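You operate a simulated robot arm through the tools that you are given. There is no shell and no other tool. Be economical: measure what you need, move in short steps, check, and stop when the job is done.

Carry out the task below with a simulated two-armed robot. There is one attempt and no reset: what you move stays moved.

TASK
Pin the green plate as the orange ticket shows.
Fine: each colour in the hole that the ticket gives; three pins start in other holes of the plate; the spare pin from hole W goes into the teal rack; all other holes end empty; leave the ticket where it lies.

Only the result counts: the job must be done as asked and must still hold three seconds after the hand-in. Knocking over, shifting, dropping, spilling or breaking anything else fails it.

THE ROBOT
Two 7-joint arms with two-finger parallel grippers on one trunk, hanging from a carriage that runs on a gantry, over the field with the corners [-197.7, 120.7], [-198, -7.3], [32, -7.8], [32.3, 120.2] (x, y) and turns from -370 to 318 degrees about z. Base frame: it is fixed where the carriage stands at the start and does not move with it; the origin is on the floor, on the carriage's upright axis, x ahead of it, y to its left, z up. Readings come in cm, degrees, newtons and seconds.
The left shoulder is at the start at [4, 17.3, 152.2], the right one opposite. With the tool pointing down near the work surface each hand reaches from about 10 to 74 cm from the robot's upright axis, wherever it stands, measured 20 degrees to its own side. Places, roughly: black pin (3x3x8 cm) [90, -20, 110]; blue pin (3x3x8 cm) [120, -20, 110]; green plate [80, -20, 100]; green plate hole C [120, -20, 100]; green plate hole D [110, -20, 100]; green plate hole J [100, -20, 100]; green plate hole L [90, -20, 100]; green plate hole R [60, -20, 100]; green plate hole V [70, -20, 100]; green plate hole W [50, -20, 100]; green plate hole Y [80, -20, 100]; silver pin (3x3x8 cm) [60, -20, 110]. Payload 3.43 kg a hand.
The tool frame of a hand sits at the grasp point between the pads (the TCP): z along the fingers, y along the line on which they close. The tips reach 3 cm beyond it. The gripper opens to 9.4 cm. The fingers are 2.8 cm wide and 1 cm thick; the gripper's body (5 by 9.6 cm) begins 5.5 cm behind the TCP.
Orientation is that of the tool frame in the base frame, as [roll, pitch, yaw] about the fixed x, y, z axes, in that order (R = Rz(yaw) Ry(pitch) Rx(roll)). With the fingers straight down and closing along the base's y, the tool's x points along the base's -x, its y along +y and its z along -z.

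THE INTERFACE
- The arms move only by the tool nudge_tool. It takes "left_motion", "right_motion" or both (then of equal length, played together; a hand with none holds still); each is a list of rows, each a list of 2 entries, a list of its own where there are three numbers: the shift along the base's x, y, z in cm, then the turn, a rotation vector about the base's x, y, z in degrees. In form: [[[tx, ty, tz], [ax, ay, az]], ...]. A call has 1 to 12 rows; each row is the pose to reach, as a shift and turn from the pose commanded when the call began. "left_jaw" and "right_jaw" are, for a hand that has rows, the opening, from 0 (shut) to 1 (fully open), set as the call begins (left out, the last holds). Rows are played at 5 a second. More than 5 cm and 8.6 degrees between two rows, or a gripper value outside its range, and nothing of the call is played. Where a pose cannot be reached the arm comes as near as it can. A force on the tool above 40 N (or 10 N above the force at the start of the call, whichever is more), or a blocked arm, ends the call early, and 0.2 s more pass. The fingers move at their own pace (about 7.2 cm/s each) and stop on an object; they squeeze with about 25 N. The grip force told is the motor's: it shows also when the fingers shut on nothing. Time passes only in rows, and 0.2 s behind the last, so rows that repeat a pose let the fingers close. It gives the time, the measured TCP pose, the force on the tool (base axes), the opening and the grip force at its end, in the units of the frame above (readings bear some noise), with the torque about the TCP (base axes, N m) and any sound that the robot's microphone picked up, and new pictures: "show" is both (left out), scene, wrist or none (wrist: the cameras of the hands that moved).
- Cameras (640 x 400 px; columns grow to the right, rows downward): "scene" is now at [21.1, -3.66, 179.29]; the picture's right is [-0.58, -0.81, 0.00], its down [-0.73, 0.52, -0.44] and it looks along [0.36, -0.26, -0.90] (base axes); focal length 247 px, centre (320, 200). "left" rides on the left gripper at [7.6, -1.4, -10.2] in its tool frame; the picture's right is [0.18, 0.98, 0.00], its down [-0.75, 0.14, -0.64] and it looks along [-0.63, 0.12, 0.77] (tool axes); focal length 243 px, centre (320, 200). "right" rides on the right gripper at [7.6, 1.4, -10.2] in its tool frame; the picture's right is [-0.18, 0.98, 0.00], its down [-0.75, -0.14, -0.64] and it looks along [-0.63, -0.12, 0.77] (tool axes); focal length 243 px, centre (320, 200).
- raise_lower(by): slides the trunk up (or, below 0, down) by that many cm; the arms and the scene camera ride with it, the base frame stays. It gives what a move gives, with no picture.
- drive_base(legs): drives the robot by 1 to 6 legs, each [ahead, left, turn to the left] in cm, cm and degrees, along the robot's own axes; the way and the turn of a leg run together, so that a leg with both is an arc; at most 150 cm and 180 degrees a leg. The arms and the cameras ride along, it lands a little off, and it stops where it bumps. It keeps to its track: a leg is cut to what the track allows. It gives what a move gives, and a new picture of the scene camera.
- head_to(pan, tilt): turns the head with the scene camera to pan (to the left, within 86 degrees either way) and tilt (down, from -29 to 69), counted from straight ahead of the robot. It gives what a move gives, and a new picture of the scene camera.
- pixel_to_xyz(camera, pixels): for up to 12 pixels [column, row] of the newest picture of that camera ("zoom" is the newest enlarged one), the place [x, y, z] in the base frame of the surface seen there, good to about 0.3 cm. It takes no simulated time.
- enlarge(camera, box): a new picture of the part [left, top, right, bottom] of that camera's present view, enlarged. It takes no simulated time.
- sign_off(): hands the job in; it is judged then, once.

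Work in short steps. Measure before you move; look again where a grasp or a placing could have gone wrong, and mend it. You have 80 turns and 260 pictures in all, those below and enlarged ones among them. Open the grippers and draw the arms clear of the work before you hand the job in, unless the task says otherwise; then end with one line.

The tools are called after ">>>" as name(argument=value, ...) on one line, values as JSON. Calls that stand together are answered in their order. nudge_tool: Moves the arms, as the interface text tells. Its arguments: {"type":"object","properties":{"left_motion":{"type":"array","items":{"type":"array"}},"left_jaw":{"type":"number"},"right_motion":{"type":"array","items":{"type":"array"}},"right_jaw":{"type":"number"},"show":{"type":"string","enum":["both","scene","wrist","none"]}},"required":[]} The other tools are called the same way: raise_lower (by) slides the trunk up or down; drive_base (legs) drives the base; head_to (pan, tilt) turns the head that bears the scene camera; pixel_to_xyz (camera, pixels) gives the place of the surface under pixels of a picture; enlarge (camera, box) takes an enlarged picture of a part of a camera's view; sign_off () hands the job in.

At the start:

```text
t: 0.0
left_ee_pos: [51.54, 9.58, 100.01]
left_tool_rot: [180.0, -0.1, 180.0]
left_wrist_force: [-0.1, -0.6, 0.9]
left_ft_torque: [0.02, 0.0, 0.01]
left_gripper_width: 9.42
left_grip_force: 0.1
right_ee_pos: [42.84, -34.02, 135.53]
right_tool_rot: [-180.0, 0.0, 179.9]
right_wrist_force: [0.4, 0.2, 0.6]
right_ft_torque: [-0.01, 0.01, 0.02]
right_gripper_width: 9.43
right_grip_force: 0.0
trunk travel left (down, up): [-67.5, 10.6]
robot x, y, heading: [-0.05, 0.11, -0.2]
head pan, tilt: [-35.7, 63.6]
```

scene: 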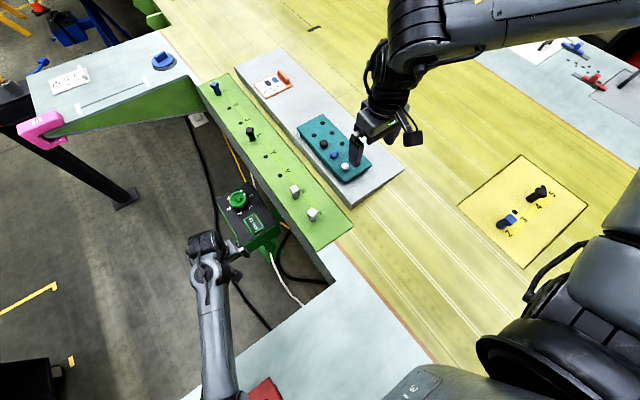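
right: 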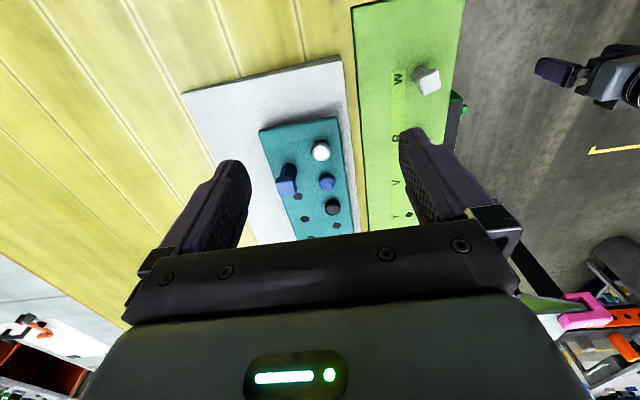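
left: 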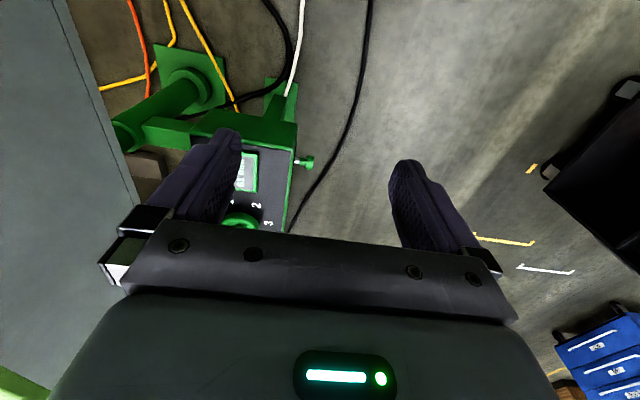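

The plate, the ticket (around 272,85) and the teal rack (around 335,150) are in the scene picture; I enlarge them to read them.

>>> enlarge(camera="scene", box=[240, 55, 310, 105])

>>> enlarge(camera="scene", box=[190, 70, 360, 180])

>>> enlarge(camera="scene", box=[220, 110, 380, 250])

```text
8.00 times, centred on (275, 80) of scene
```

zoom: 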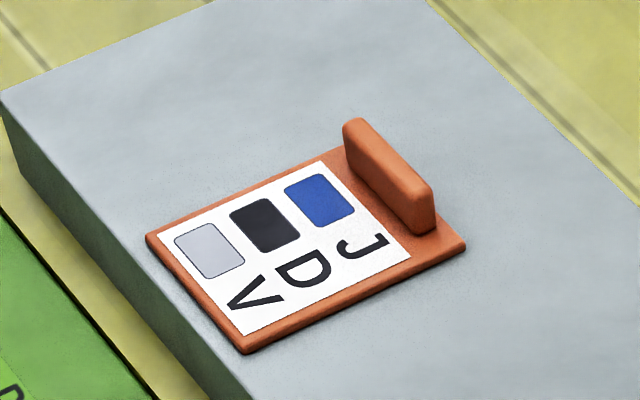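

```text
3.64 times, centred on (275, 125) of scene
```

zoom: 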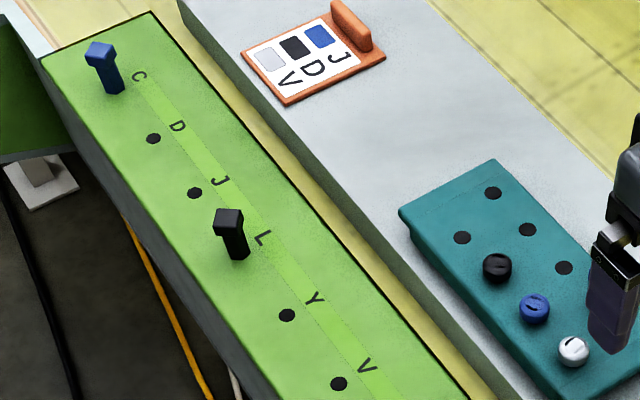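

```text
2.86 times, centred on (300, 180) of scene
```

zoom: 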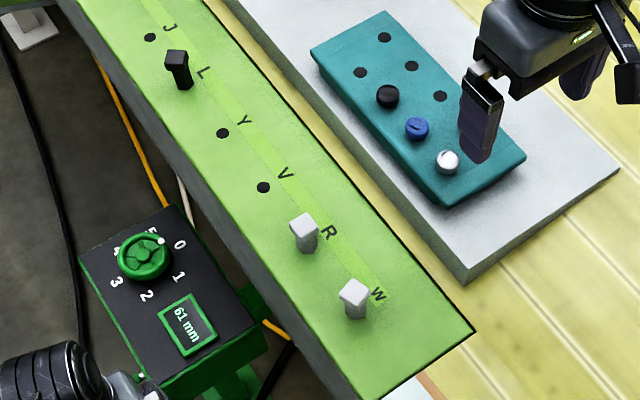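

The ticket reads silver→V, black→D and blue→J. I measure the pin tops and holes in this last zoom, and the other ones from the scene picture.

>>> pixel_to_xyz(camera="zoom", pixels=[[176, 57], [223, 133], [263, 187], [303, 222], [353, 290], [150, 38], [384, 37], [411, 66], [361, 73], [440, 96], [312, 250], [386, 97]])

>>> pixel_to_xyz(camera="scene", pixels=[[216, 85], [231, 107], [242, 122], [217, 95], [228, 115], [200, 90], [350, 225]])

>>> enlarge(camera="right", box=[240, 60, 480, 240])

```text
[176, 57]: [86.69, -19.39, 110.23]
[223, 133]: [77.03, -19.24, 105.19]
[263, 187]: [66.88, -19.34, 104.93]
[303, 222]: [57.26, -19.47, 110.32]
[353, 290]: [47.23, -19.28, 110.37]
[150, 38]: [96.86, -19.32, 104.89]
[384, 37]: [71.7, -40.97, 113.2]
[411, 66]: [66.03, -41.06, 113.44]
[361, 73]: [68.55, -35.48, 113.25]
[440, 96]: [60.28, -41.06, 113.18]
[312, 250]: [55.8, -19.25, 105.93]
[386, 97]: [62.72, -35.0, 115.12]
```

```text
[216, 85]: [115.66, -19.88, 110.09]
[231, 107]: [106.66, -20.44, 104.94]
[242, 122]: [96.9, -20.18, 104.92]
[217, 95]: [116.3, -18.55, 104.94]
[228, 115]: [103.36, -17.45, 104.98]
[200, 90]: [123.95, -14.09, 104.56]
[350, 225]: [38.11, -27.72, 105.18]
```

```text
2.22 times, centred on (360, 150) of right
```

zoom: 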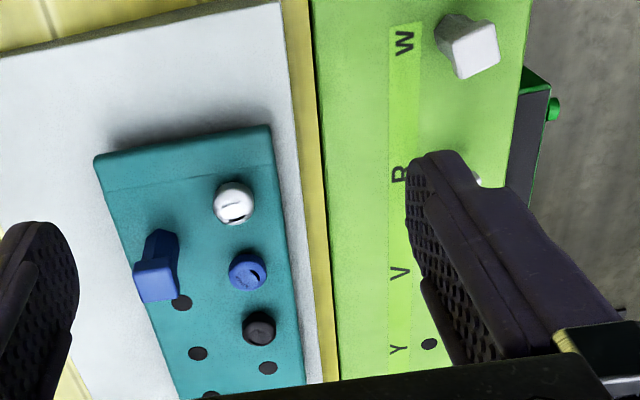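

Silver goes R→V, black L→D, blue C→J, and the spare goes from W to the rack. Hole C at x≈116 is far off, so I'll have to drive ahead; first I raise the left hand clear of the dial box.

>>> nudge_tool(left_motion=[[[0, 0, 5], [0, 0, 0]], [[0, 0, 10], [0, 0, 0]], [[0, 0, 15], [0, 0, 0]], [[-2, 1, 20], [0, 0, 0]], [[-4, 2, 25], [0, 0, 0]], [[-6, 3, 30], [0, 0, 0]], [[-8, 4, 35], [0, 0, 0]], [[-10, 5, 38], [0, 0, 0]], [[-13, 6, 40], [0, 0, 0]], [[-16, 7, 40], [0, 0, 0]]], show="scene")

```text
refused: row 4 steps farther than a row can; nothing moved
```

Row 4 was over 5 cm; I use shorter steps.

>>> nudge_tool(left_motion=[[[0, 0, 5], [0, 0, 0]], [[0, 0, 10], [0, 0, 0]], [[0, 0, 15], [0, 0, 0]], [[-1, 1, 19.5], [0, 0, 0]], [[-2, 2, 24], [0, 0, 0]], [[-4, 3, 28], [0, 0, 0]], [[-6, 4, 32], [0, 0, 0]], [[-9, 5, 35], [0, 0, 0]], [[-12, 6, 38], [0, 0, 0]], [[-15, 7, 40], [0, 0, 0]]], show="scene")

```text
t: 0.8
left_ee_pos: [52.01, 9.35, 113.16]
left_tool_rot: [-179.7, 1.1, -179.4]
left_wrist_force: [1.6, -15.4, -5.6]
left_ft_torque: [1.82, -0.31, 1.29]
left_gripper_width: 9.41
left_grip_force: 0.1
right_ee_pos: [42.83, -33.92, 135.35]
right_tool_rot: [-179.9, 0.0, -180.0]
right_wrist_force: [0.0, 0.5, 0.1]
right_ft_torque: [0.0, -0.01, -0.02]
right_gripper_width: 9.4
right_grip_force: 0.0
trunk travel left (down, up): [-67.5, 10.6]
robot x, y, heading: [0.14, -0.09, -0.1]
head pan, tilt: [-35.7, 63.6]
stopped in row 3 (left hand): the force on the tool passed its limit at 135 N (the readings are from after the stop); the commanded pose is now the measured one
```

scene: 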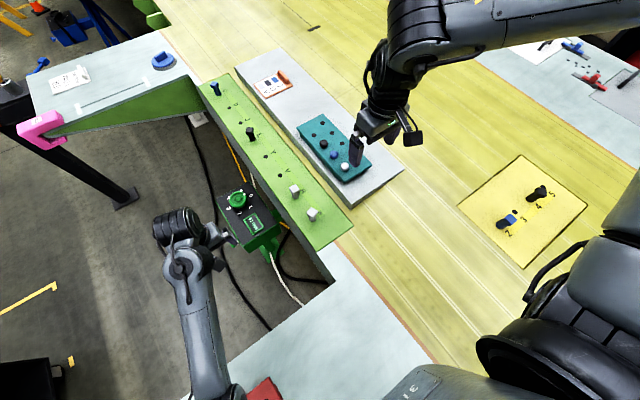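

The left hand met something while rising, with force toward −y. I take a closer look at the area around (215,240) and measure there.

>>> enlarge(camera="scene", box=[140, 170, 300, 270])

>>> enlarge(camera="left", box=[0, 0, 640, 400])

>>> pixel_to_xyz(camera="scene", pixels=[[238, 200], [250, 222], [222, 208], [175, 225], [205, 232], [215, 235], [228, 240], [190, 300], [240, 240]])

```text
4.00 times, centred on (220, 220) of scene
```

zoom: 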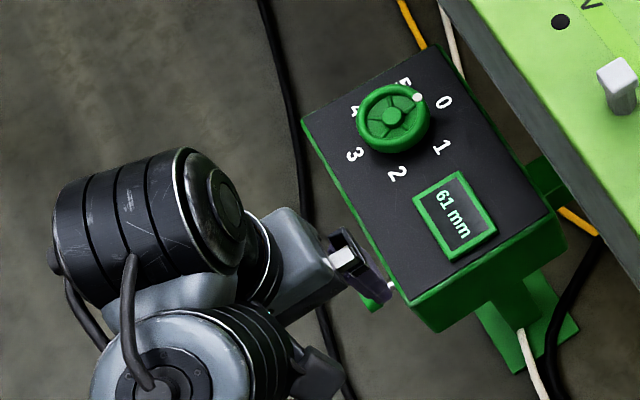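

```text
1.00 times, centred on (320, 200) of left (not enlarged: the box is as wide or as high as the picture)
```

zoom: 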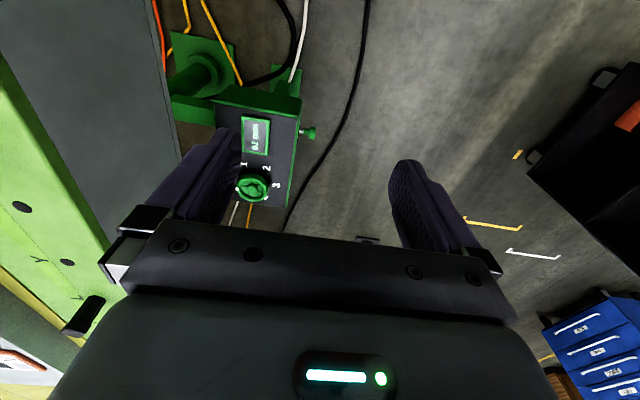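

```text
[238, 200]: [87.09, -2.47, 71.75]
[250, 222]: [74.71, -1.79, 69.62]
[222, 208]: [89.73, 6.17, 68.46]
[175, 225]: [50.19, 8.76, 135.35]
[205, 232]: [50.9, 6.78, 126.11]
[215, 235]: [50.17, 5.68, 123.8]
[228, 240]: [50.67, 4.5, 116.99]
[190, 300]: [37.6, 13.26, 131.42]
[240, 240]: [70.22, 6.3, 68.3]
```

Nothing stands near the hand, since the dial box is only at z≈72. The camera mount probably met the hand's own forearm. I ease down and ahead.

>>> nudge_tool(left_motion=[[[0, 0, -2], [0, 0, 0]], [[3, 0, -2], [0, 0, 0]], [[7, 1, -1], [0, 0, 0]], [[11, 2, 1], [0, 0, 0]], [[14, 3, 4], [0, 0, 0]]], show="scene")

```text
t: 2.0
left_ee_pos: [66.06, 12.3, 117.38]
left_tool_rot: [-179.8, 1.1, -179.5]
left_wrist_force: [1.0, -0.7, 0.1]
left_ft_torque: [-0.02, 0.05, -0.03]
left_gripper_width: 9.41
left_grip_force: 0.0
right_ee_pos: [42.86, -33.92, 135.52]
right_tool_rot: [179.9, 0.0, -179.9]
right_wrist_force: [-0.1, 1.0, 0.3]
right_ft_torque: [0.02, -0.01, 0.01]
right_gripper_width: 9.41
right_grip_force: 0.1
trunk travel left (down, up): [-67.5, 10.6]
robot x, y, heading: [-0.15, -0.32, 0.0]
head pan, tilt: [-35.7, 63.6]
```

scene: 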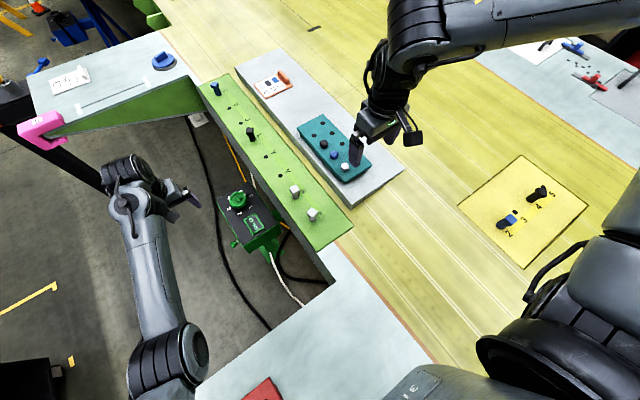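

Clear now. I bring the right hand over the W pin, whose top is at [47.2, −19.3, 110.4], and look.

>>> nudge_tool(right_motion=[[[1, 3.6, -1], [0, 0, 0]], [[2, 7.2, -3], [0, 0, 0]], [[3, 10.8, -5], [0, 0, 0]], [[4.4, 14.5, -8], [0, 0, 0]], [[4.4, 14.5, -12], [0, 0, 0]], [[4.4, 14.5, -14.5], [0, 0, 0]]], right_jaw=1)

```text
t: 3.4
left_ee_pos: [65.95, 12.21, 117.21]
left_tool_rot: [-179.7, 1.1, -179.6]
left_wrist_force: [-0.4, 0.1, -0.9]
left_ft_torque: [0.01, 0.0, 0.02]
left_gripper_width: 9.42
left_grip_force: 0.1
right_ee_pos: [46.62, -20.42, 121.78]
right_tool_rot: [179.8, 0.2, -180.0]
right_wrist_force: [0.0, 0.9, 0.2]
right_ft_torque: [-0.02, 0.02, 0.02]
right_gripper_width: 9.41
right_grip_force: 0.1
right hand out of reach, approached as far as the arm can: row 5, 6
trunk travel left (down, up): [-67.5, 10.6]
robot x, y, heading: [0.17, 0.17, 0.1]
head pan, tilt: [-35.7, 63.6]
```

scene: 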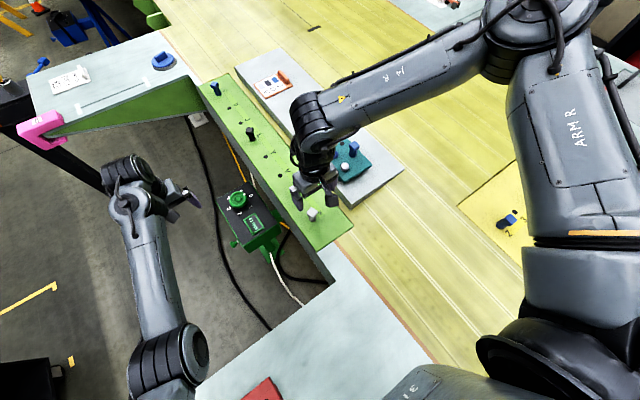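
right: 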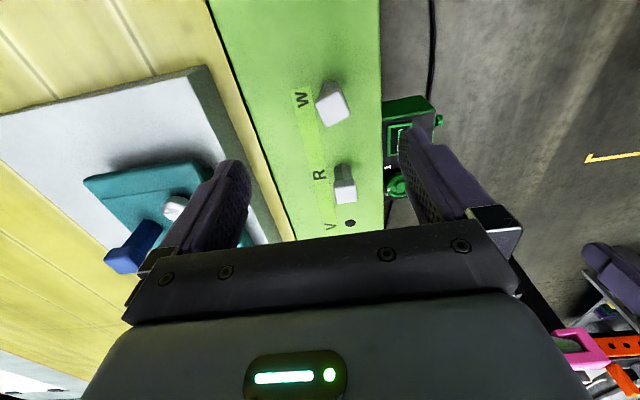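

The hand came near but the arm reports a limit at this height. I check how high its elbow and forearm stand above the table, to see whether lowering the trunk is safe.

>>> pixel_to_xyz(camera="scene", pixels=[[500, 30], [420, 75], [560, 130], [585, 280], [585, 200], [330, 115], [313, 213], [480, 300], [160, 300], [180, 350]])

>>> enlarge(camera="right", box=[240, 60, 440, 240])

```text
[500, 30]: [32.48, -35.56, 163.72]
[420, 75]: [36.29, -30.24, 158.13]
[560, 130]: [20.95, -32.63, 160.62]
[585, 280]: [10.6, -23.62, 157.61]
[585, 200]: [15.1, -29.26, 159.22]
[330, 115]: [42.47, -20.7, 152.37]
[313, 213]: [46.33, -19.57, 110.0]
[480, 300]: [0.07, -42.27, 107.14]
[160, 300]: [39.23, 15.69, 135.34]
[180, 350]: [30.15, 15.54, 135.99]
```

```text
2.22 times, centred on (340, 150) of right
```

zoom: 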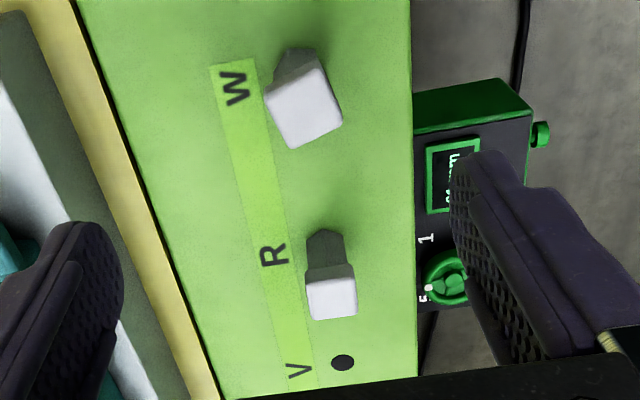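

The elbow stands high, at about z 160, so lowering the trunk should help. I look down beneath the trunk first to be sure of clearance.

>>> head_to(pan=0, tilt=69)

```text
t: 4.4
left_ee_pos: [65.95, 12.32, 117.37]
left_tool_rot: [-179.7, 1.0, -179.5]
left_wrist_force: [0.2, -0.6, 0.1]
left_ft_torque: [-0.01, 0.01, 0.02]
left_gripper_width: 9.38
left_grip_force: 0.1
right_ee_pos: [46.6, -20.44, 121.77]
right_tool_rot: [179.7, 0.1, -179.9]
right_wrist_force: [-0.5, 0.6, 0.5]
right_ft_torque: [0.01, 0.01, 0.01]
right_gripper_width: 9.39
right_grip_force: 0.1
trunk travel left (down, up): [-67.5, 10.6]
robot x, y, heading: [0.25, -0.01, -0.1]
head pan, tilt: [0.0, 68.8]
```

scene: 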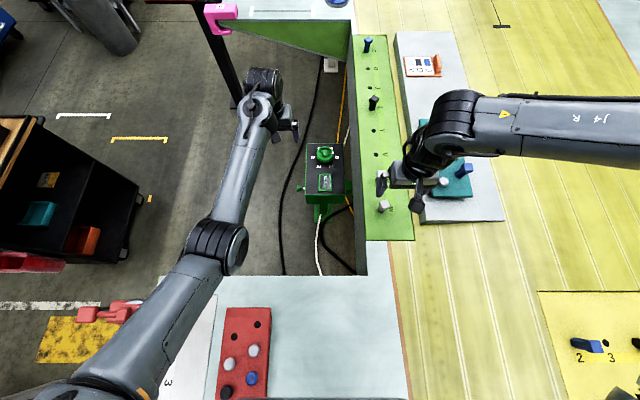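

Nothing of the trunk shows over the table. I lower it by a cautious 8 cm, which keeps the hand tips at about z 111 above the pins, and then look.

>>> raise_lower(by=-8)

```text
t: 5.6
left_ee_pos: [66.1, 12.27, 109.31]
left_tool_rot: [-179.7, 1.1, -179.5]
left_wrist_force: [-0.3, 0.8, -0.9]
left_ft_torque: [0.0, -0.03, -0.02]
left_gripper_width: 9.4
left_grip_force: 0.0
right_ee_pos: [46.74, -20.47, 113.79]
right_tool_rot: [179.8, 0.0, -179.9]
right_wrist_force: [1.6, 0.0, -0.3]
right_ft_torque: [0.03, 0.01, -0.01]
right_gripper_width: 9.38
right_grip_force: 0.0
trunk travel left (down, up): [-59.5, 18.6]
robot x, y, heading: [0.19, 0.03, -0.0]
head pan, tilt: [0.0, 68.8]
```

Now I try going down to grasp height (z≈108.8) while aligning the y.

>>> nudge_tool(right_motion=[[[0.3, 1.1, 1], [0, 0, 0]], [[0.3, 1.1, -1], [0, 0, 0]], [[0.3, 1.1, -3], [0, 0, 0]], [[0.3, 1.1, -5], [0, 0, 0]]])

```text
t: 6.6
left_ee_pos: [66.0, 12.3, 109.26]
left_tool_rot: [-179.7, 1.0, -179.5]
left_wrist_force: [0.2, 0.3, 0.6]
left_ft_torque: [-0.01, -0.01, 0.0]
left_gripper_width: 9.38
left_grip_force: 0.0
right_ee_pos: [45.48, -21.55, 111.2]
right_tool_rot: [179.7, 0.2, -180.0]
right_wrist_force: [0.9, -0.3, -0.4]
right_ft_torque: [-0.03, -0.03, 0.01]
right_gripper_width: 9.39
right_grip_force: 0.1
right hand out of reach, approached as far as the arm can: row 1, 2, 3, 4
trunk travel left (down, up): [-59.5, 18.6]
robot x, y, heading: [0.08, 0.12, 0.0]
head pan, tilt: [0.0, 68.8]
```

scene: 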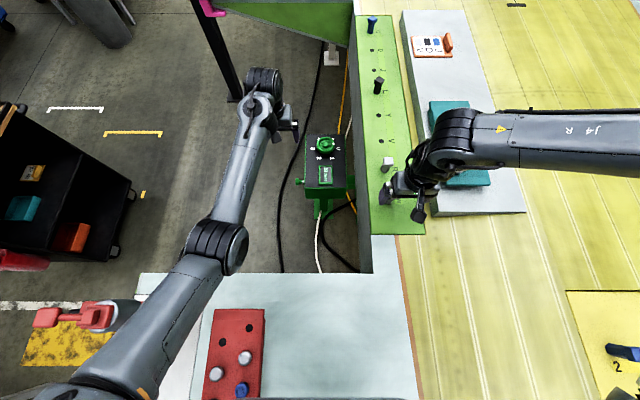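
right: 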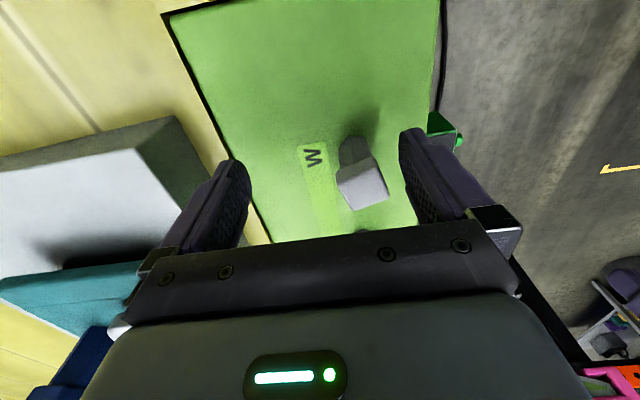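

The limit is sideways too, so the wrist lacks room with the target straight before the shoulder. I raise the trunk again and shift the robot ahead and to the left, so that the pins lie more to its right as in the starting pose.

>>> raise_lower(by=8)

>>> drive_base(legs=[[0, 12, 0], [12, 0, 0]])

```text
t: 7.7
left_ee_pos: [65.99, 12.31, 117.41]
left_tool_rot: [-179.7, 0.9, -179.4]
left_wrist_force: [1.1, 1.4, 0.4]
left_ft_torque: [-0.01, 0.01, 0.02]
left_gripper_width: 9.42
left_grip_force: 0.0
right_ee_pos: [45.39, -21.57, 119.16]
right_tool_rot: [179.7, 0.0, -180.0]
right_wrist_force: [-0.2, 0.5, -0.2]
right_ft_torque: [-0.01, -0.03, -0.02]
right_gripper_width: 9.42
right_grip_force: 0.0
trunk travel left (down, up): [-67.5, 10.6]
robot x, y, heading: [0.06, -0.13, 0.1]
head pan, tilt: [0.0, 68.8]
```

```text
t: 9.8
left_ee_pos: [78.0, 24.43, 117.33]
left_tool_rot: [-179.7, 1.1, -179.5]
left_wrist_force: [-0.3, -0.5, -1.2]
left_ft_torque: [-0.01, 0.01, 0.04]
left_gripper_width: 9.4
left_grip_force: 0.0
right_ee_pos: [57.36, -9.39, 119.15]
right_tool_rot: [179.9, 0.2, 180.0]
right_wrist_force: [0.3, -0.6, 0.2]
right_ft_torque: [0.0, 0.05, 0.0]
right_gripper_width: 9.4
right_grip_force: 0.0
trunk travel left (down, up): [-67.5, 10.6]
robot x, y, heading: [12.27, 12.13, 0.3]
head pan, tilt: [0.0, 68.8]
```

scene: 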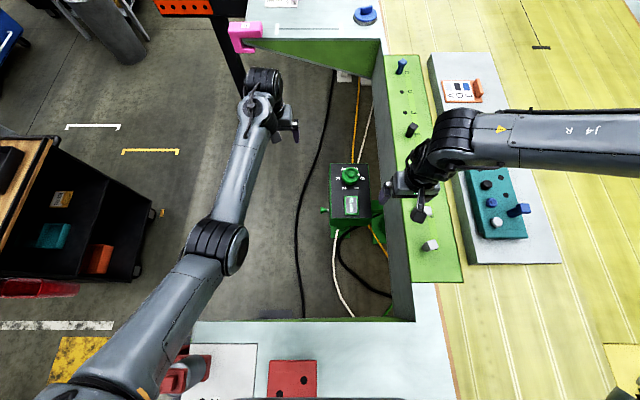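

The hand is now at [57.4, −9.4]. I move it back over W and then lower it.

>>> nudge_tool(right_motion=[[[-2, -2, 2], [0, 0, 0]], [[-4.5, -4.5, 2], [0, 0, 0]], [[-7.5, -7.5, 2], [0, 0, 0]], [[-10.3, -10, 1], [0, 0, 0]], [[-10.3, -10, -3], [0, 0, 0]], [[-10.3, -10, -5], [0, 0, 0]]])

```text
t: 11.2
left_ee_pos: [77.93, 24.46, 117.39]
left_tool_rot: [-179.6, 1.0, -179.5]
left_wrist_force: [-0.5, -0.1, 0.1]
left_ft_torque: [-0.02, 0.02, -0.01]
left_gripper_width: 9.41
left_grip_force: 0.2
right_ee_pos: [47.1, -19.45, 114.18]
right_tool_rot: [179.7, 0.2, -179.9]
right_wrist_force: [0.6, -0.1, -0.6]
right_ft_torque: [-0.01, 0.0, -0.01]
right_gripper_width: 9.39
right_grip_force: 0.1
trunk travel left (down, up): [-67.5, 10.6]
robot x, y, heading: [11.87, 11.93, -0.0]
head pan, tilt: [0.0, 68.8]
```

scene: 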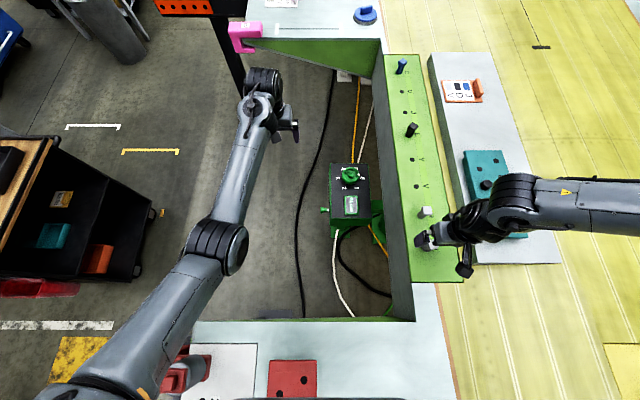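
right: 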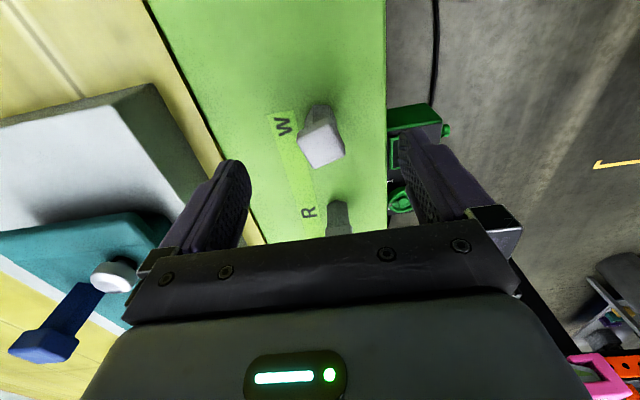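

Reached. The W head appears at (322,147) in the wrist view, so I measure it to confirm alignment before going down.

>>> pixel_to_xyz(camera="right", pixels=[[322, 149], [307, 140], [334, 130], [313, 164], [342, 153], [315, 112]])

>>> enlarge(camera="right", box=[260, 80, 380, 180])

```text
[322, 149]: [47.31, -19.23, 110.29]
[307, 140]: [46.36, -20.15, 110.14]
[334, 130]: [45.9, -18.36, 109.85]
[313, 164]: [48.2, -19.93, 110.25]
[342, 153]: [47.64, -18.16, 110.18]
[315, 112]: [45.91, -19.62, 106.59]
```

```text
4.00 times, centred on (320, 130) of right
```

zoom: 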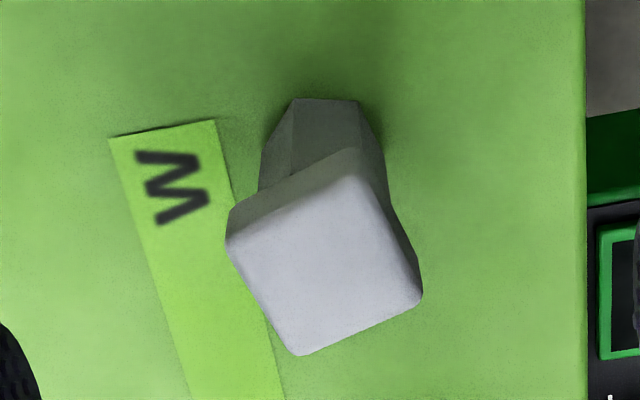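

Head centre is [47.1, −19.2], turned about +7°. I descend to z 108.8 with that yaw, then close.

>>> nudge_tool(right_motion=[[[0, 0.25, -2], [0, 0, 7]], [[0, 0.25, -4], [0, 0, 7]], [[0, 0.25, -5.3], [0, 0, 7]]], show="wrist")

>>> nudge_tool(right_motion=[[[0, 0, 0], [0, 0, 0]], [[0, 0, 0], [0, 0, 0]], [[0, 0, 0], [0, 0, 0]], [[0, 0, 0], [0, 0, 0]], [[0, 0, 0], [0, 0, 0]]], right_jaw=0, show="wrist")

```text
t: 12.0
left_ee_pos: [77.87, 24.35, 117.31]
left_tool_rot: [-179.7, 1.0, -179.5]
left_wrist_force: [0.5, 0.0, -0.2]
left_ft_torque: [-0.01, -0.01, -0.01]
left_gripper_width: 9.41
left_grip_force: 0.1
right_ee_pos: [47.11, -19.25, 108.83]
right_tool_rot: [179.7, 0.2, -173.0]
right_wrist_force: [-0.2, -0.6, 0.0]
right_ft_torque: [0.01, -0.02, -0.02]
right_gripper_width: 9.4
right_grip_force: 0.2
trunk travel left (down, up): [-67.5, 10.6]
robot x, y, heading: [12.32, 11.91, -0.2]
head pan, tilt: [0.0, 68.8]
```

right: 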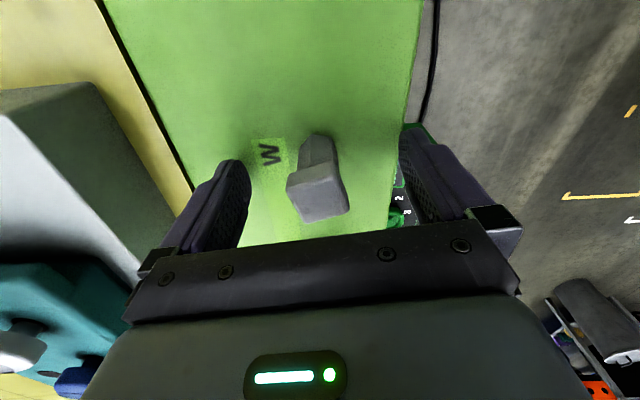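

```text
t: 13.2
left_ee_pos: [77.91, 24.45, 117.39]
left_tool_rot: [-179.7, 1.0, -179.6]
left_wrist_force: [-0.6, 0.0, 0.7]
left_ft_torque: [0.0, -0.02, 0.02]
left_gripper_width: 9.37
left_grip_force: 0.1
right_ee_pos: [47.01, -19.17, 108.86]
right_tool_rot: [179.7, 0.1, -173.0]
right_wrist_force: [-0.3, -0.7, 0.2]
right_ft_torque: [-0.03, 0.01, 0.0]
right_gripper_width: 2.98
right_grip_force: 25.2
trunk travel left (down, up): [-67.5, 10.6]
robot x, y, heading: [11.75, 11.82, 0.2]
head pan, tilt: [0.0, 68.8]
```

right: 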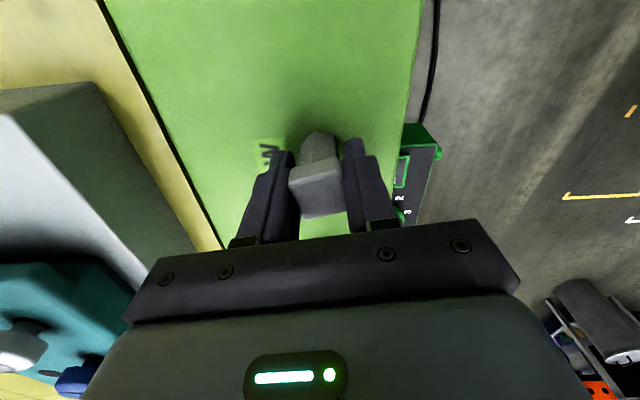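

The grip holds at 2.98 cm and 25 N. I lift it out 18 cm.

>>> nudge_tool(right_motion=[[[0, 0, 2], [0, 0, 0]], [[0, 0, 5], [0, 0, 0]], [[0, 0, 9], [0, 0, 0]], [[0, 0, 13], [0, 0, 0]], [[0, 0, 17], [0, 0, 0]], [[0, 0, 20], [0, 0, 0]]], show="wrist")

>>> drive_base(legs=[[12, 0, 0]])

```text
t: 14.6
left_ee_pos: [77.99, 24.49, 117.37]
left_tool_rot: [-179.7, 0.9, -179.4]
left_wrist_force: [-0.7, -0.2, -0.4]
left_ft_torque: [0.02, 0.02, 0.0]
left_gripper_width: 9.41
left_grip_force: 0.0
right_ee_pos: [47.08, -19.23, 128.99]
right_tool_rot: [179.8, 0.0, -173.0]
right_wrist_force: [0.0, 0.1, -1.1]
right_ft_torque: [0.0, 0.03, -0.02]
right_gripper_width: 2.98
right_grip_force: 24.9
trunk travel left (down, up): [-67.5, 10.6]
robot x, y, heading: [11.9, 12.27, -0.1]
head pan, tilt: [0.0, 68.8]
```

right: 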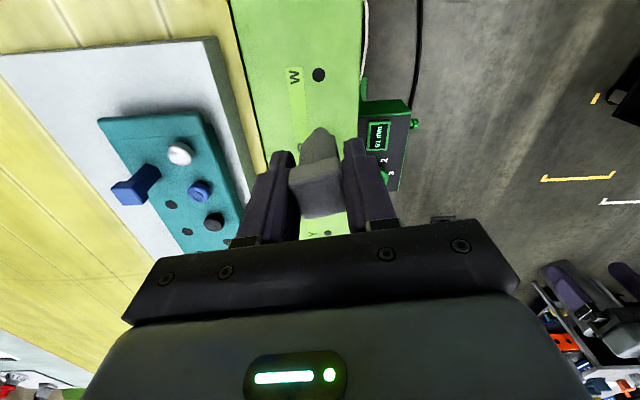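

```text
t: 15.9
left_ee_pos: [89.88, 24.37, 117.35]
left_tool_rot: [-179.7, 1.0, -179.5]
left_wrist_force: [-0.4, -0.8, 0.1]
left_ft_torque: [0.0, 0.01, -0.01]
left_gripper_width: 9.41
left_grip_force: 0.1
right_ee_pos: [59.13, -19.24, 128.88]
right_tool_rot: [179.7, 0.0, -173.0]
right_wrist_force: [-0.8, -0.1, -0.9]
right_ft_torque: [-0.01, 0.02, -0.02]
right_gripper_width: 2.96
right_grip_force: 24.9
trunk travel left (down, up): [-67.5, 10.6]
robot x, y, heading: [23.82, 12.4, 0.2]
head pan, tilt: [0.0, 68.8]
```

scene: 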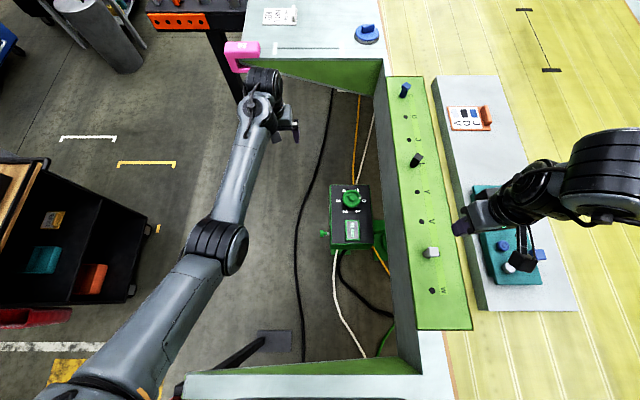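

I carry the spare pin at this height to above the free rack hole near [66, −41].

>>> nudge_tool(right_motion=[[[1, -4, 0], [0, 0, 0]], [[2, -8, 0], [0, 0, 0]], [[3, -12, 0], [0, 0, 0]], [[4.5, -16, 0], [0, 0, 0]], [[6, -20, 0], [0, 0, 0]], [[6.9, -21.8, 0], [0, 0, 0]], [[6.9, -21.8, 0], [0, 0, 0]]])

```text
t: 17.5
left_ee_pos: [89.91, 24.39, 117.4]
left_tool_rot: [-179.7, 1.0, -179.6]
left_wrist_force: [0.4, -1.0, -0.4]
left_ft_torque: [-0.01, -0.01, -0.02]
left_gripper_width: 9.39
left_grip_force: 0.1
right_ee_pos: [65.82, -41.14, 128.94]
right_tool_rot: [179.8, 0.1, -172.9]
right_wrist_force: [0.0, 0.1, -0.4]
right_ft_torque: [0.02, -0.01, -0.02]
right_gripper_width: 2.97
right_grip_force: 24.9
trunk travel left (down, up): [-67.5, 10.6]
robot x, y, heading: [23.81, 12.16, -0.3]
head pan, tilt: [0.0, 68.8]
```

scene: 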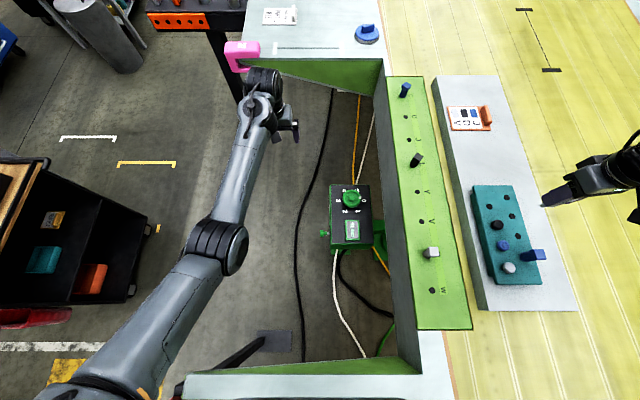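
right: 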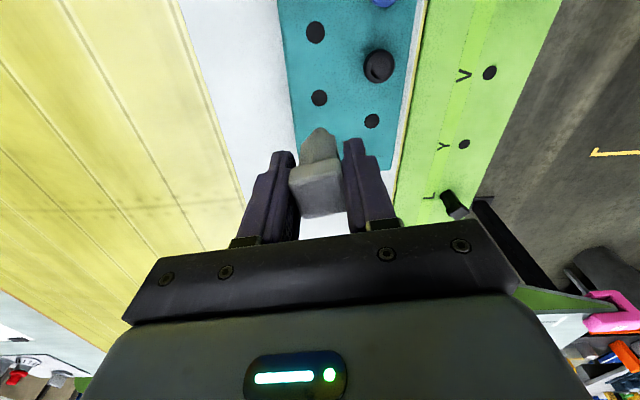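

The holes are visible in both pictures; I measure them.

>>> pixel_to_xyz(camera="right", pixels=[[319, 98], [315, 32], [372, 121], [378, 64], [300, 120], [320, 130]])

>>> pixel_to_xyz(camera="scene", pixels=[[507, 197], [513, 216], [519, 235], [487, 205], [496, 225], [417, 192], [407, 117], [432, 222], [431, 290]])

>>> enlarge(camera="scene", box=[460, 170, 580, 300])

>>> enlarge(camera="right", box=[240, 60, 400, 240])

```text
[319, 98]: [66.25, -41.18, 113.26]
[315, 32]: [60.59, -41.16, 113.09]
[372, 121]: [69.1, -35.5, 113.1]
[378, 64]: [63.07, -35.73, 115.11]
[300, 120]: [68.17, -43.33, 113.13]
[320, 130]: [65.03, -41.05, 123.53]
```

```text
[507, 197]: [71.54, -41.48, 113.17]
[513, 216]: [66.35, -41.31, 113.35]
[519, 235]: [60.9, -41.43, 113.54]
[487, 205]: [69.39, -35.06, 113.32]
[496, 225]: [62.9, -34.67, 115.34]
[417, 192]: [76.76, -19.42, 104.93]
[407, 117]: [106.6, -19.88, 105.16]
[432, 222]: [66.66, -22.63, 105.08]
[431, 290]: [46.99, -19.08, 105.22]
```

```text
3.08 times, centred on (520, 235) of scene
```

zoom: 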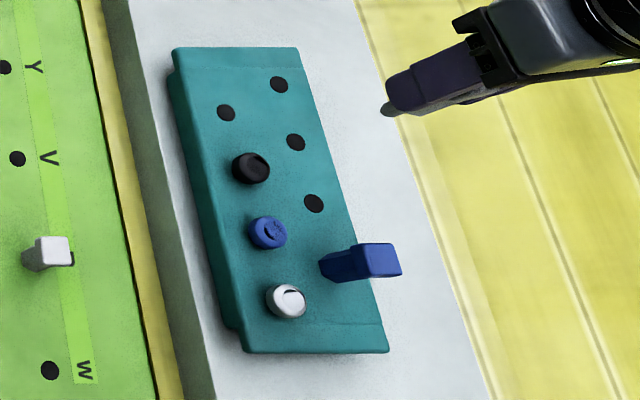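

```text
2.22 times, centred on (320, 150) of right
```

zoom: 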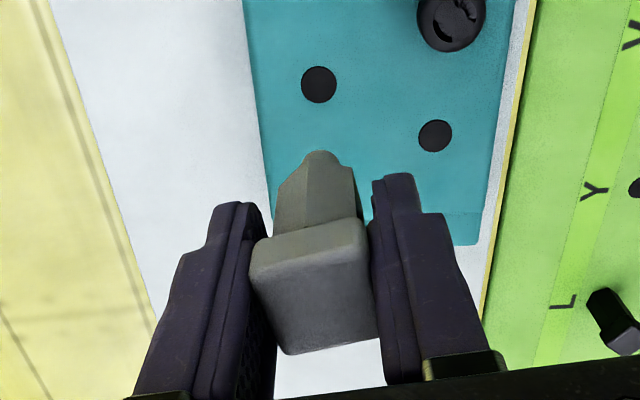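

Hole is at [66.3, −41.2], so I shift 0.45 cm ahead and descend. Seated, the TCP should be near z 117.

>>> nudge_tool(right_motion=[[[0.45, -0.05, -3], [0, 0, 0]], [[0.45, -0.05, -5.5], [0, 0, 0]], [[0.45, -0.05, -7.5], [0, 0, 0]], [[0.45, -0.05, -8.8], [0, 0, 0]], [[0.45, -0.05, -8.8], [0, 0, 0]]])

>>> enlarge(camera="right", box=[240, 60, 400, 240])

>>> enlarge(camera="scene", box=[460, 140, 580, 240])

```text
t: 18.7
left_ee_pos: [89.86, 24.43, 117.39]
left_tool_rot: [-179.7, 1.0, -179.6]
left_wrist_force: [0.6, 0.2, -0.9]
left_ft_torque: [0.01, 0.01, 0.04]
left_gripper_width: 9.38
left_grip_force: 0.1
right_ee_pos: [66.28, -40.88, 120.09]
right_tool_rot: [179.8, 0.1, -173.1]
right_wrist_force: [-0.6, 0.8, -0.4]
right_ft_torque: [-0.02, -0.01, 0.04]
right_gripper_width: 2.97
right_grip_force: 24.4
trunk travel left (down, up): [-67.5, 10.6]
robot x, y, heading: [24.04, 12.34, -0.2]
head pan, tilt: [0.0, 68.8]
```

scene: 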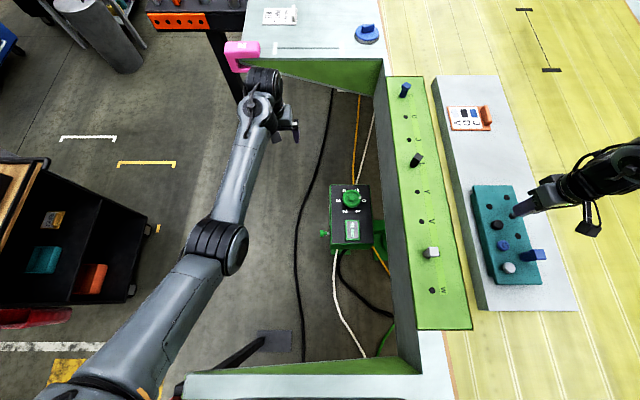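
right: 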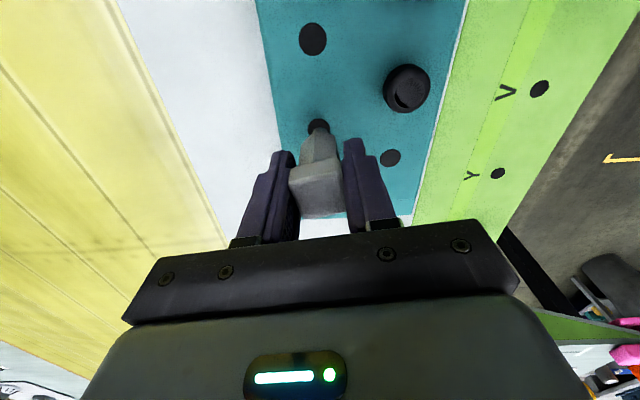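

```text
2.22 times, centred on (320, 150) of right
```

zoom: 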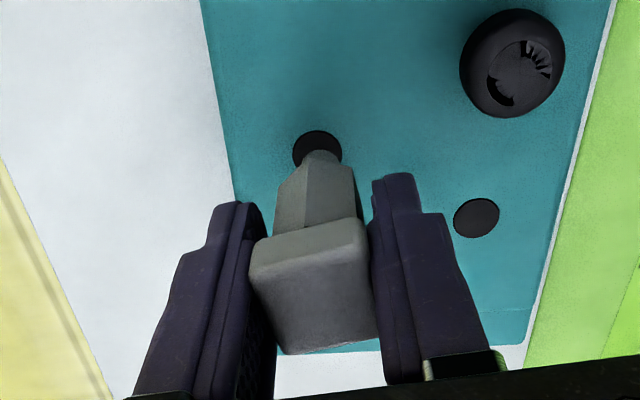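

```text
4.00 times, centred on (520, 190) of scene
```

zoom: 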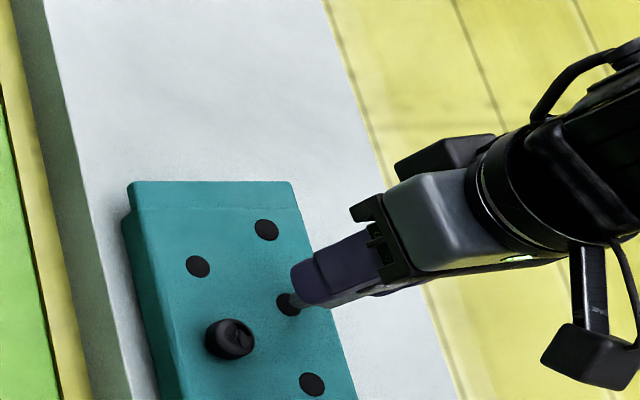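

The tip stands at the hole's mouth. I measure the tip and the hole's near rim in the wrist picture to settle the x offset.

>>> pixel_to_xyz(camera="right", pixels=[[318, 117], [307, 126], [329, 126], [320, 133], [320, 136], [321, 145], [319, 124], [390, 158], [312, 39]])

>>> enlarge(camera="right", box=[290, 100, 350, 150])

```text
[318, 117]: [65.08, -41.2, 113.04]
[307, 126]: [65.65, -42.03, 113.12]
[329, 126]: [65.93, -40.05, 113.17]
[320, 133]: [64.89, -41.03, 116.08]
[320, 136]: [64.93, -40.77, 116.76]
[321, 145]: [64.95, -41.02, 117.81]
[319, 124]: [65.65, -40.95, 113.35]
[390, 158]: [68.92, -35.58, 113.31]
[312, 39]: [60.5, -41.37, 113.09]
```

```text
8.00 times, centred on (320, 125) of right
```

zoom: 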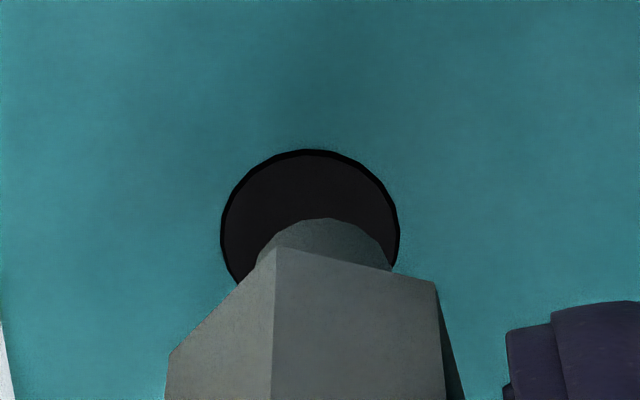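

The peg is round, about 1.5 cm in a 2.1 cm hole, and lies about 0.1 cm off centre. I correct that and lower slowly.

>>> nudge_tool(right_motion=[[[-0.05, -0.1, -0.7], [0, 0, 0]], [[-0.05, -0.1, -1.4], [0, 0, 0]], [[-0.05, -0.1, -2.1], [0, 0, 0]], [[-0.05, -0.1, -2.7], [0, 0, 0]], [[-0.05, -0.1, -3.0], [0, 0, 0]]], show="wrist")

>>> enlarge(camera="right", box=[260, 80, 400, 220])

```text
t: 19.9
left_ee_pos: [89.99, 24.37, 117.44]
left_tool_rot: [-179.7, 1.0, -179.6]
left_wrist_force: [0.4, -0.3, 0.6]
left_ft_torque: [0.01, 0.0, -0.01]
left_gripper_width: 9.39
left_grip_force: 0.0
right_ee_pos: [66.29, -41.31, 117.11]
right_tool_rot: [179.8, 0.1, -172.9]
right_wrist_force: [0.3, 0.7, -0.7]
right_ft_torque: [0.01, -0.02, 0.01]
right_gripper_width: 2.94
right_grip_force: 24.9
trunk travel left (down, up): [-67.5, 10.6]
robot x, y, heading: [23.85, 12.2, 0.0]
head pan, tilt: [0.0, 68.8]
```

right: 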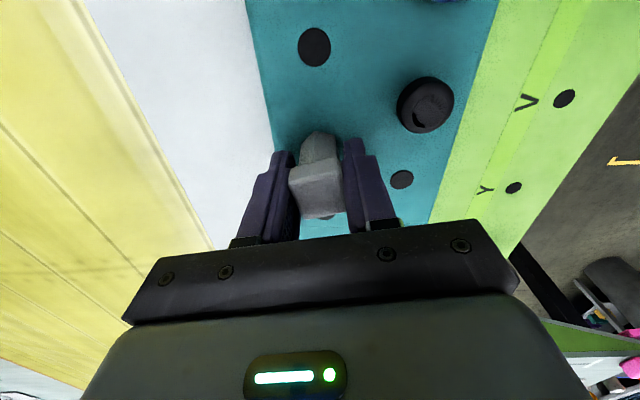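

```text
2.86 times, centred on (330, 150) of right
```

zoom: 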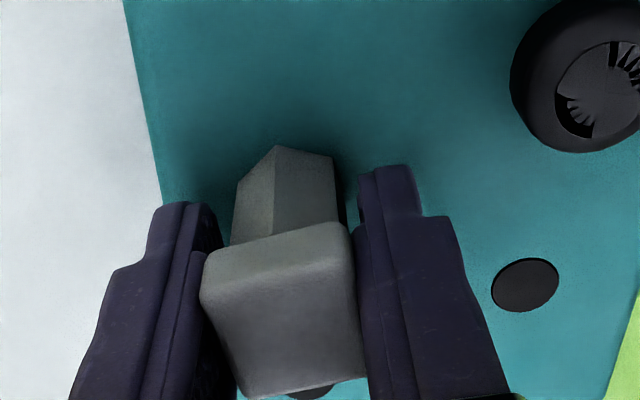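

The shank is down at the rack's face, so the peg is in. I open partly, let the fingers move, and lift.

>>> nudge_tool(right_motion=[[[0, 0, 0], [0, 0, 0]], [[0, 0, 0], [0, 0, 0]], [[0, 0, 0], [0, 0, 0]], [[0, 0, 3], [0, 0, 0]], [[0, 0, 7], [0, 0, 0]], [[0, 0, 10], [0, 0, 0]]], right_jaw=0.6)

>>> enlarge(camera="scene", box=[460, 140, 580, 300])

```text
t: 21.3
left_ee_pos: [89.88, 24.38, 117.33]
left_tool_rot: [-179.7, 1.0, -179.7]
left_wrist_force: [-0.1, -0.2, 0.5]
left_ft_torque: [0.03, 0.0, 0.01]
left_gripper_width: 9.4
left_grip_force: 0.0
right_ee_pos: [66.22, -41.19, 127.03]
right_tool_rot: [179.8, 0.2, -173.0]
right_wrist_force: [-0.5, 0.2, 1.2]
right_ft_torque: [0.0, -0.01, 0.0]
right_gripper_width: 5.64
right_grip_force: 0.0
trunk travel left (down, up): [-67.5, 10.6]
robot x, y, heading: [23.87, 12.27, 0.1]
head pan, tilt: [0.0, 68.8]
```

scene: 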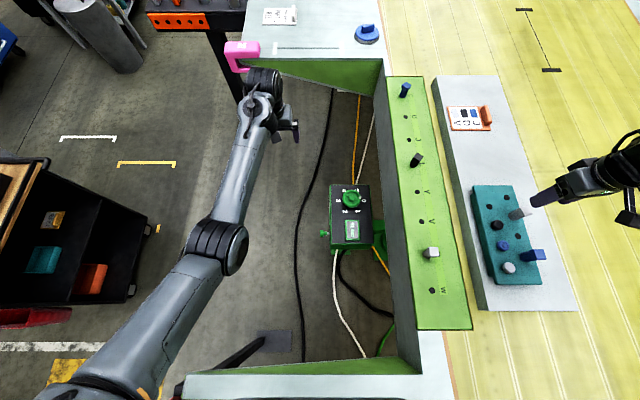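
right: 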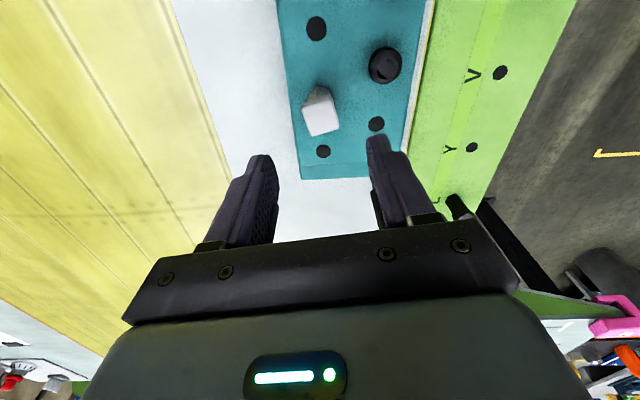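

```text
2.50 times, centred on (520, 220) of scene
```

zoom: 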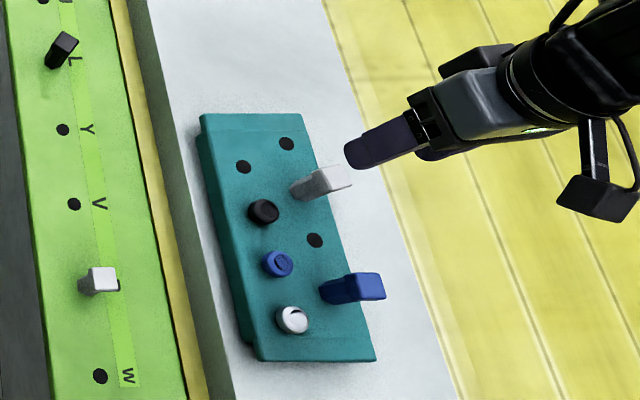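

The spare is upright in the rack. Next is the R pin; I measure its head and hole V in this zoom.

>>> pixel_to_xyz(camera="zoom", pixels=[[102, 280], [91, 270], [114, 268], [94, 292], [117, 291], [74, 204], [63, 130], [100, 376], [62, 42]])

>>> pixel_to_xyz(camera="right", pixels=[[500, 73], [472, 148]])

>>> nudge_tool(right_motion=[[[-1, 3.5, 0], [0, 0, -2]], [[-2.5, 7.5, 0], [0, 0, -4]], [[-4, 11.5, 0], [0, 0, -6]], [[-5.5, 15.5, 0], [0, 0, -7]], [[-7, 19, -2], [0, 0, -7]], [[-9, 21.8, -5], [0, 0, -7]], [[-9, 21.8, -9], [0, 0, -7]], [[-9, 21.8, -12.5], [0, 0, -7]]], right_jaw=1)

```text
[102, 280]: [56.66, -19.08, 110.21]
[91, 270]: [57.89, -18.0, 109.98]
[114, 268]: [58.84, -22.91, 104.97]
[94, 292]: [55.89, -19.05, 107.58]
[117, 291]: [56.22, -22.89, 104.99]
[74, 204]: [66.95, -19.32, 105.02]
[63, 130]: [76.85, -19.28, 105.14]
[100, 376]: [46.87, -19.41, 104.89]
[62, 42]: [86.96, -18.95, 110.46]
```

```text
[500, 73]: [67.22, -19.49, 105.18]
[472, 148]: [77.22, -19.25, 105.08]
```

```text
t: 23.1
left_ee_pos: [89.92, 24.39, 117.41]
left_tool_rot: [-179.7, 1.0, -179.4]
left_wrist_force: [0.1, 0.3, 0.6]
left_ft_torque: [-0.02, -0.02, -0.01]
left_gripper_width: 9.41
left_grip_force: 0.1
right_ee_pos: [57.3, -19.35, 114.57]
right_tool_rot: [179.7, 0.2, 180.0]
right_wrist_force: [-0.3, -0.4, 0.1]
right_ft_torque: [0.01, -0.03, -0.02]
right_gripper_width: 9.39
right_grip_force: 0.0
trunk travel left (down, up): [-67.5, 10.6]
robot x, y, heading: [24.03, 11.8, 0.1]
head pan, tilt: [0.0, 68.8]
```

scene: 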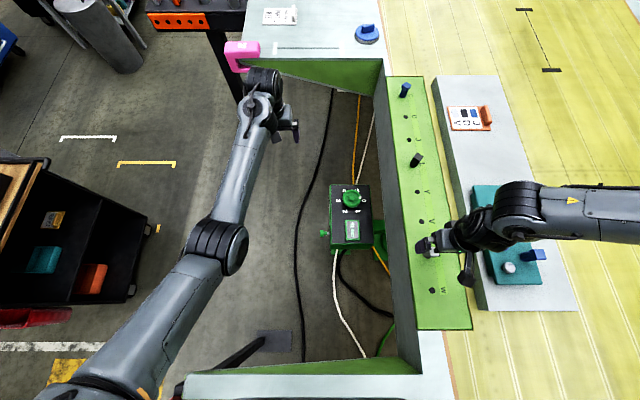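
right: 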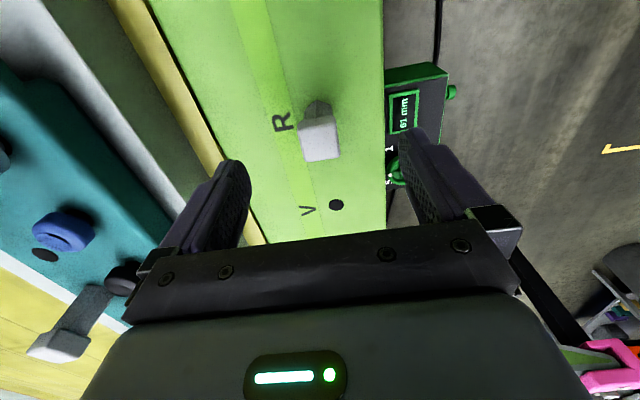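

I measure the R head in the wrist view before descending.

>>> pixel_to_xyz(camera="right", pixels=[[319, 139], [303, 136], [307, 159], [336, 134], [337, 156], [336, 205]])

```text
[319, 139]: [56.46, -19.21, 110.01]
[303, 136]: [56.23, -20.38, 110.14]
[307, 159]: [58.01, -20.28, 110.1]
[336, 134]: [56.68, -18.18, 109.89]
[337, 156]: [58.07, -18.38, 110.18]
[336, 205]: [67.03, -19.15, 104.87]
```

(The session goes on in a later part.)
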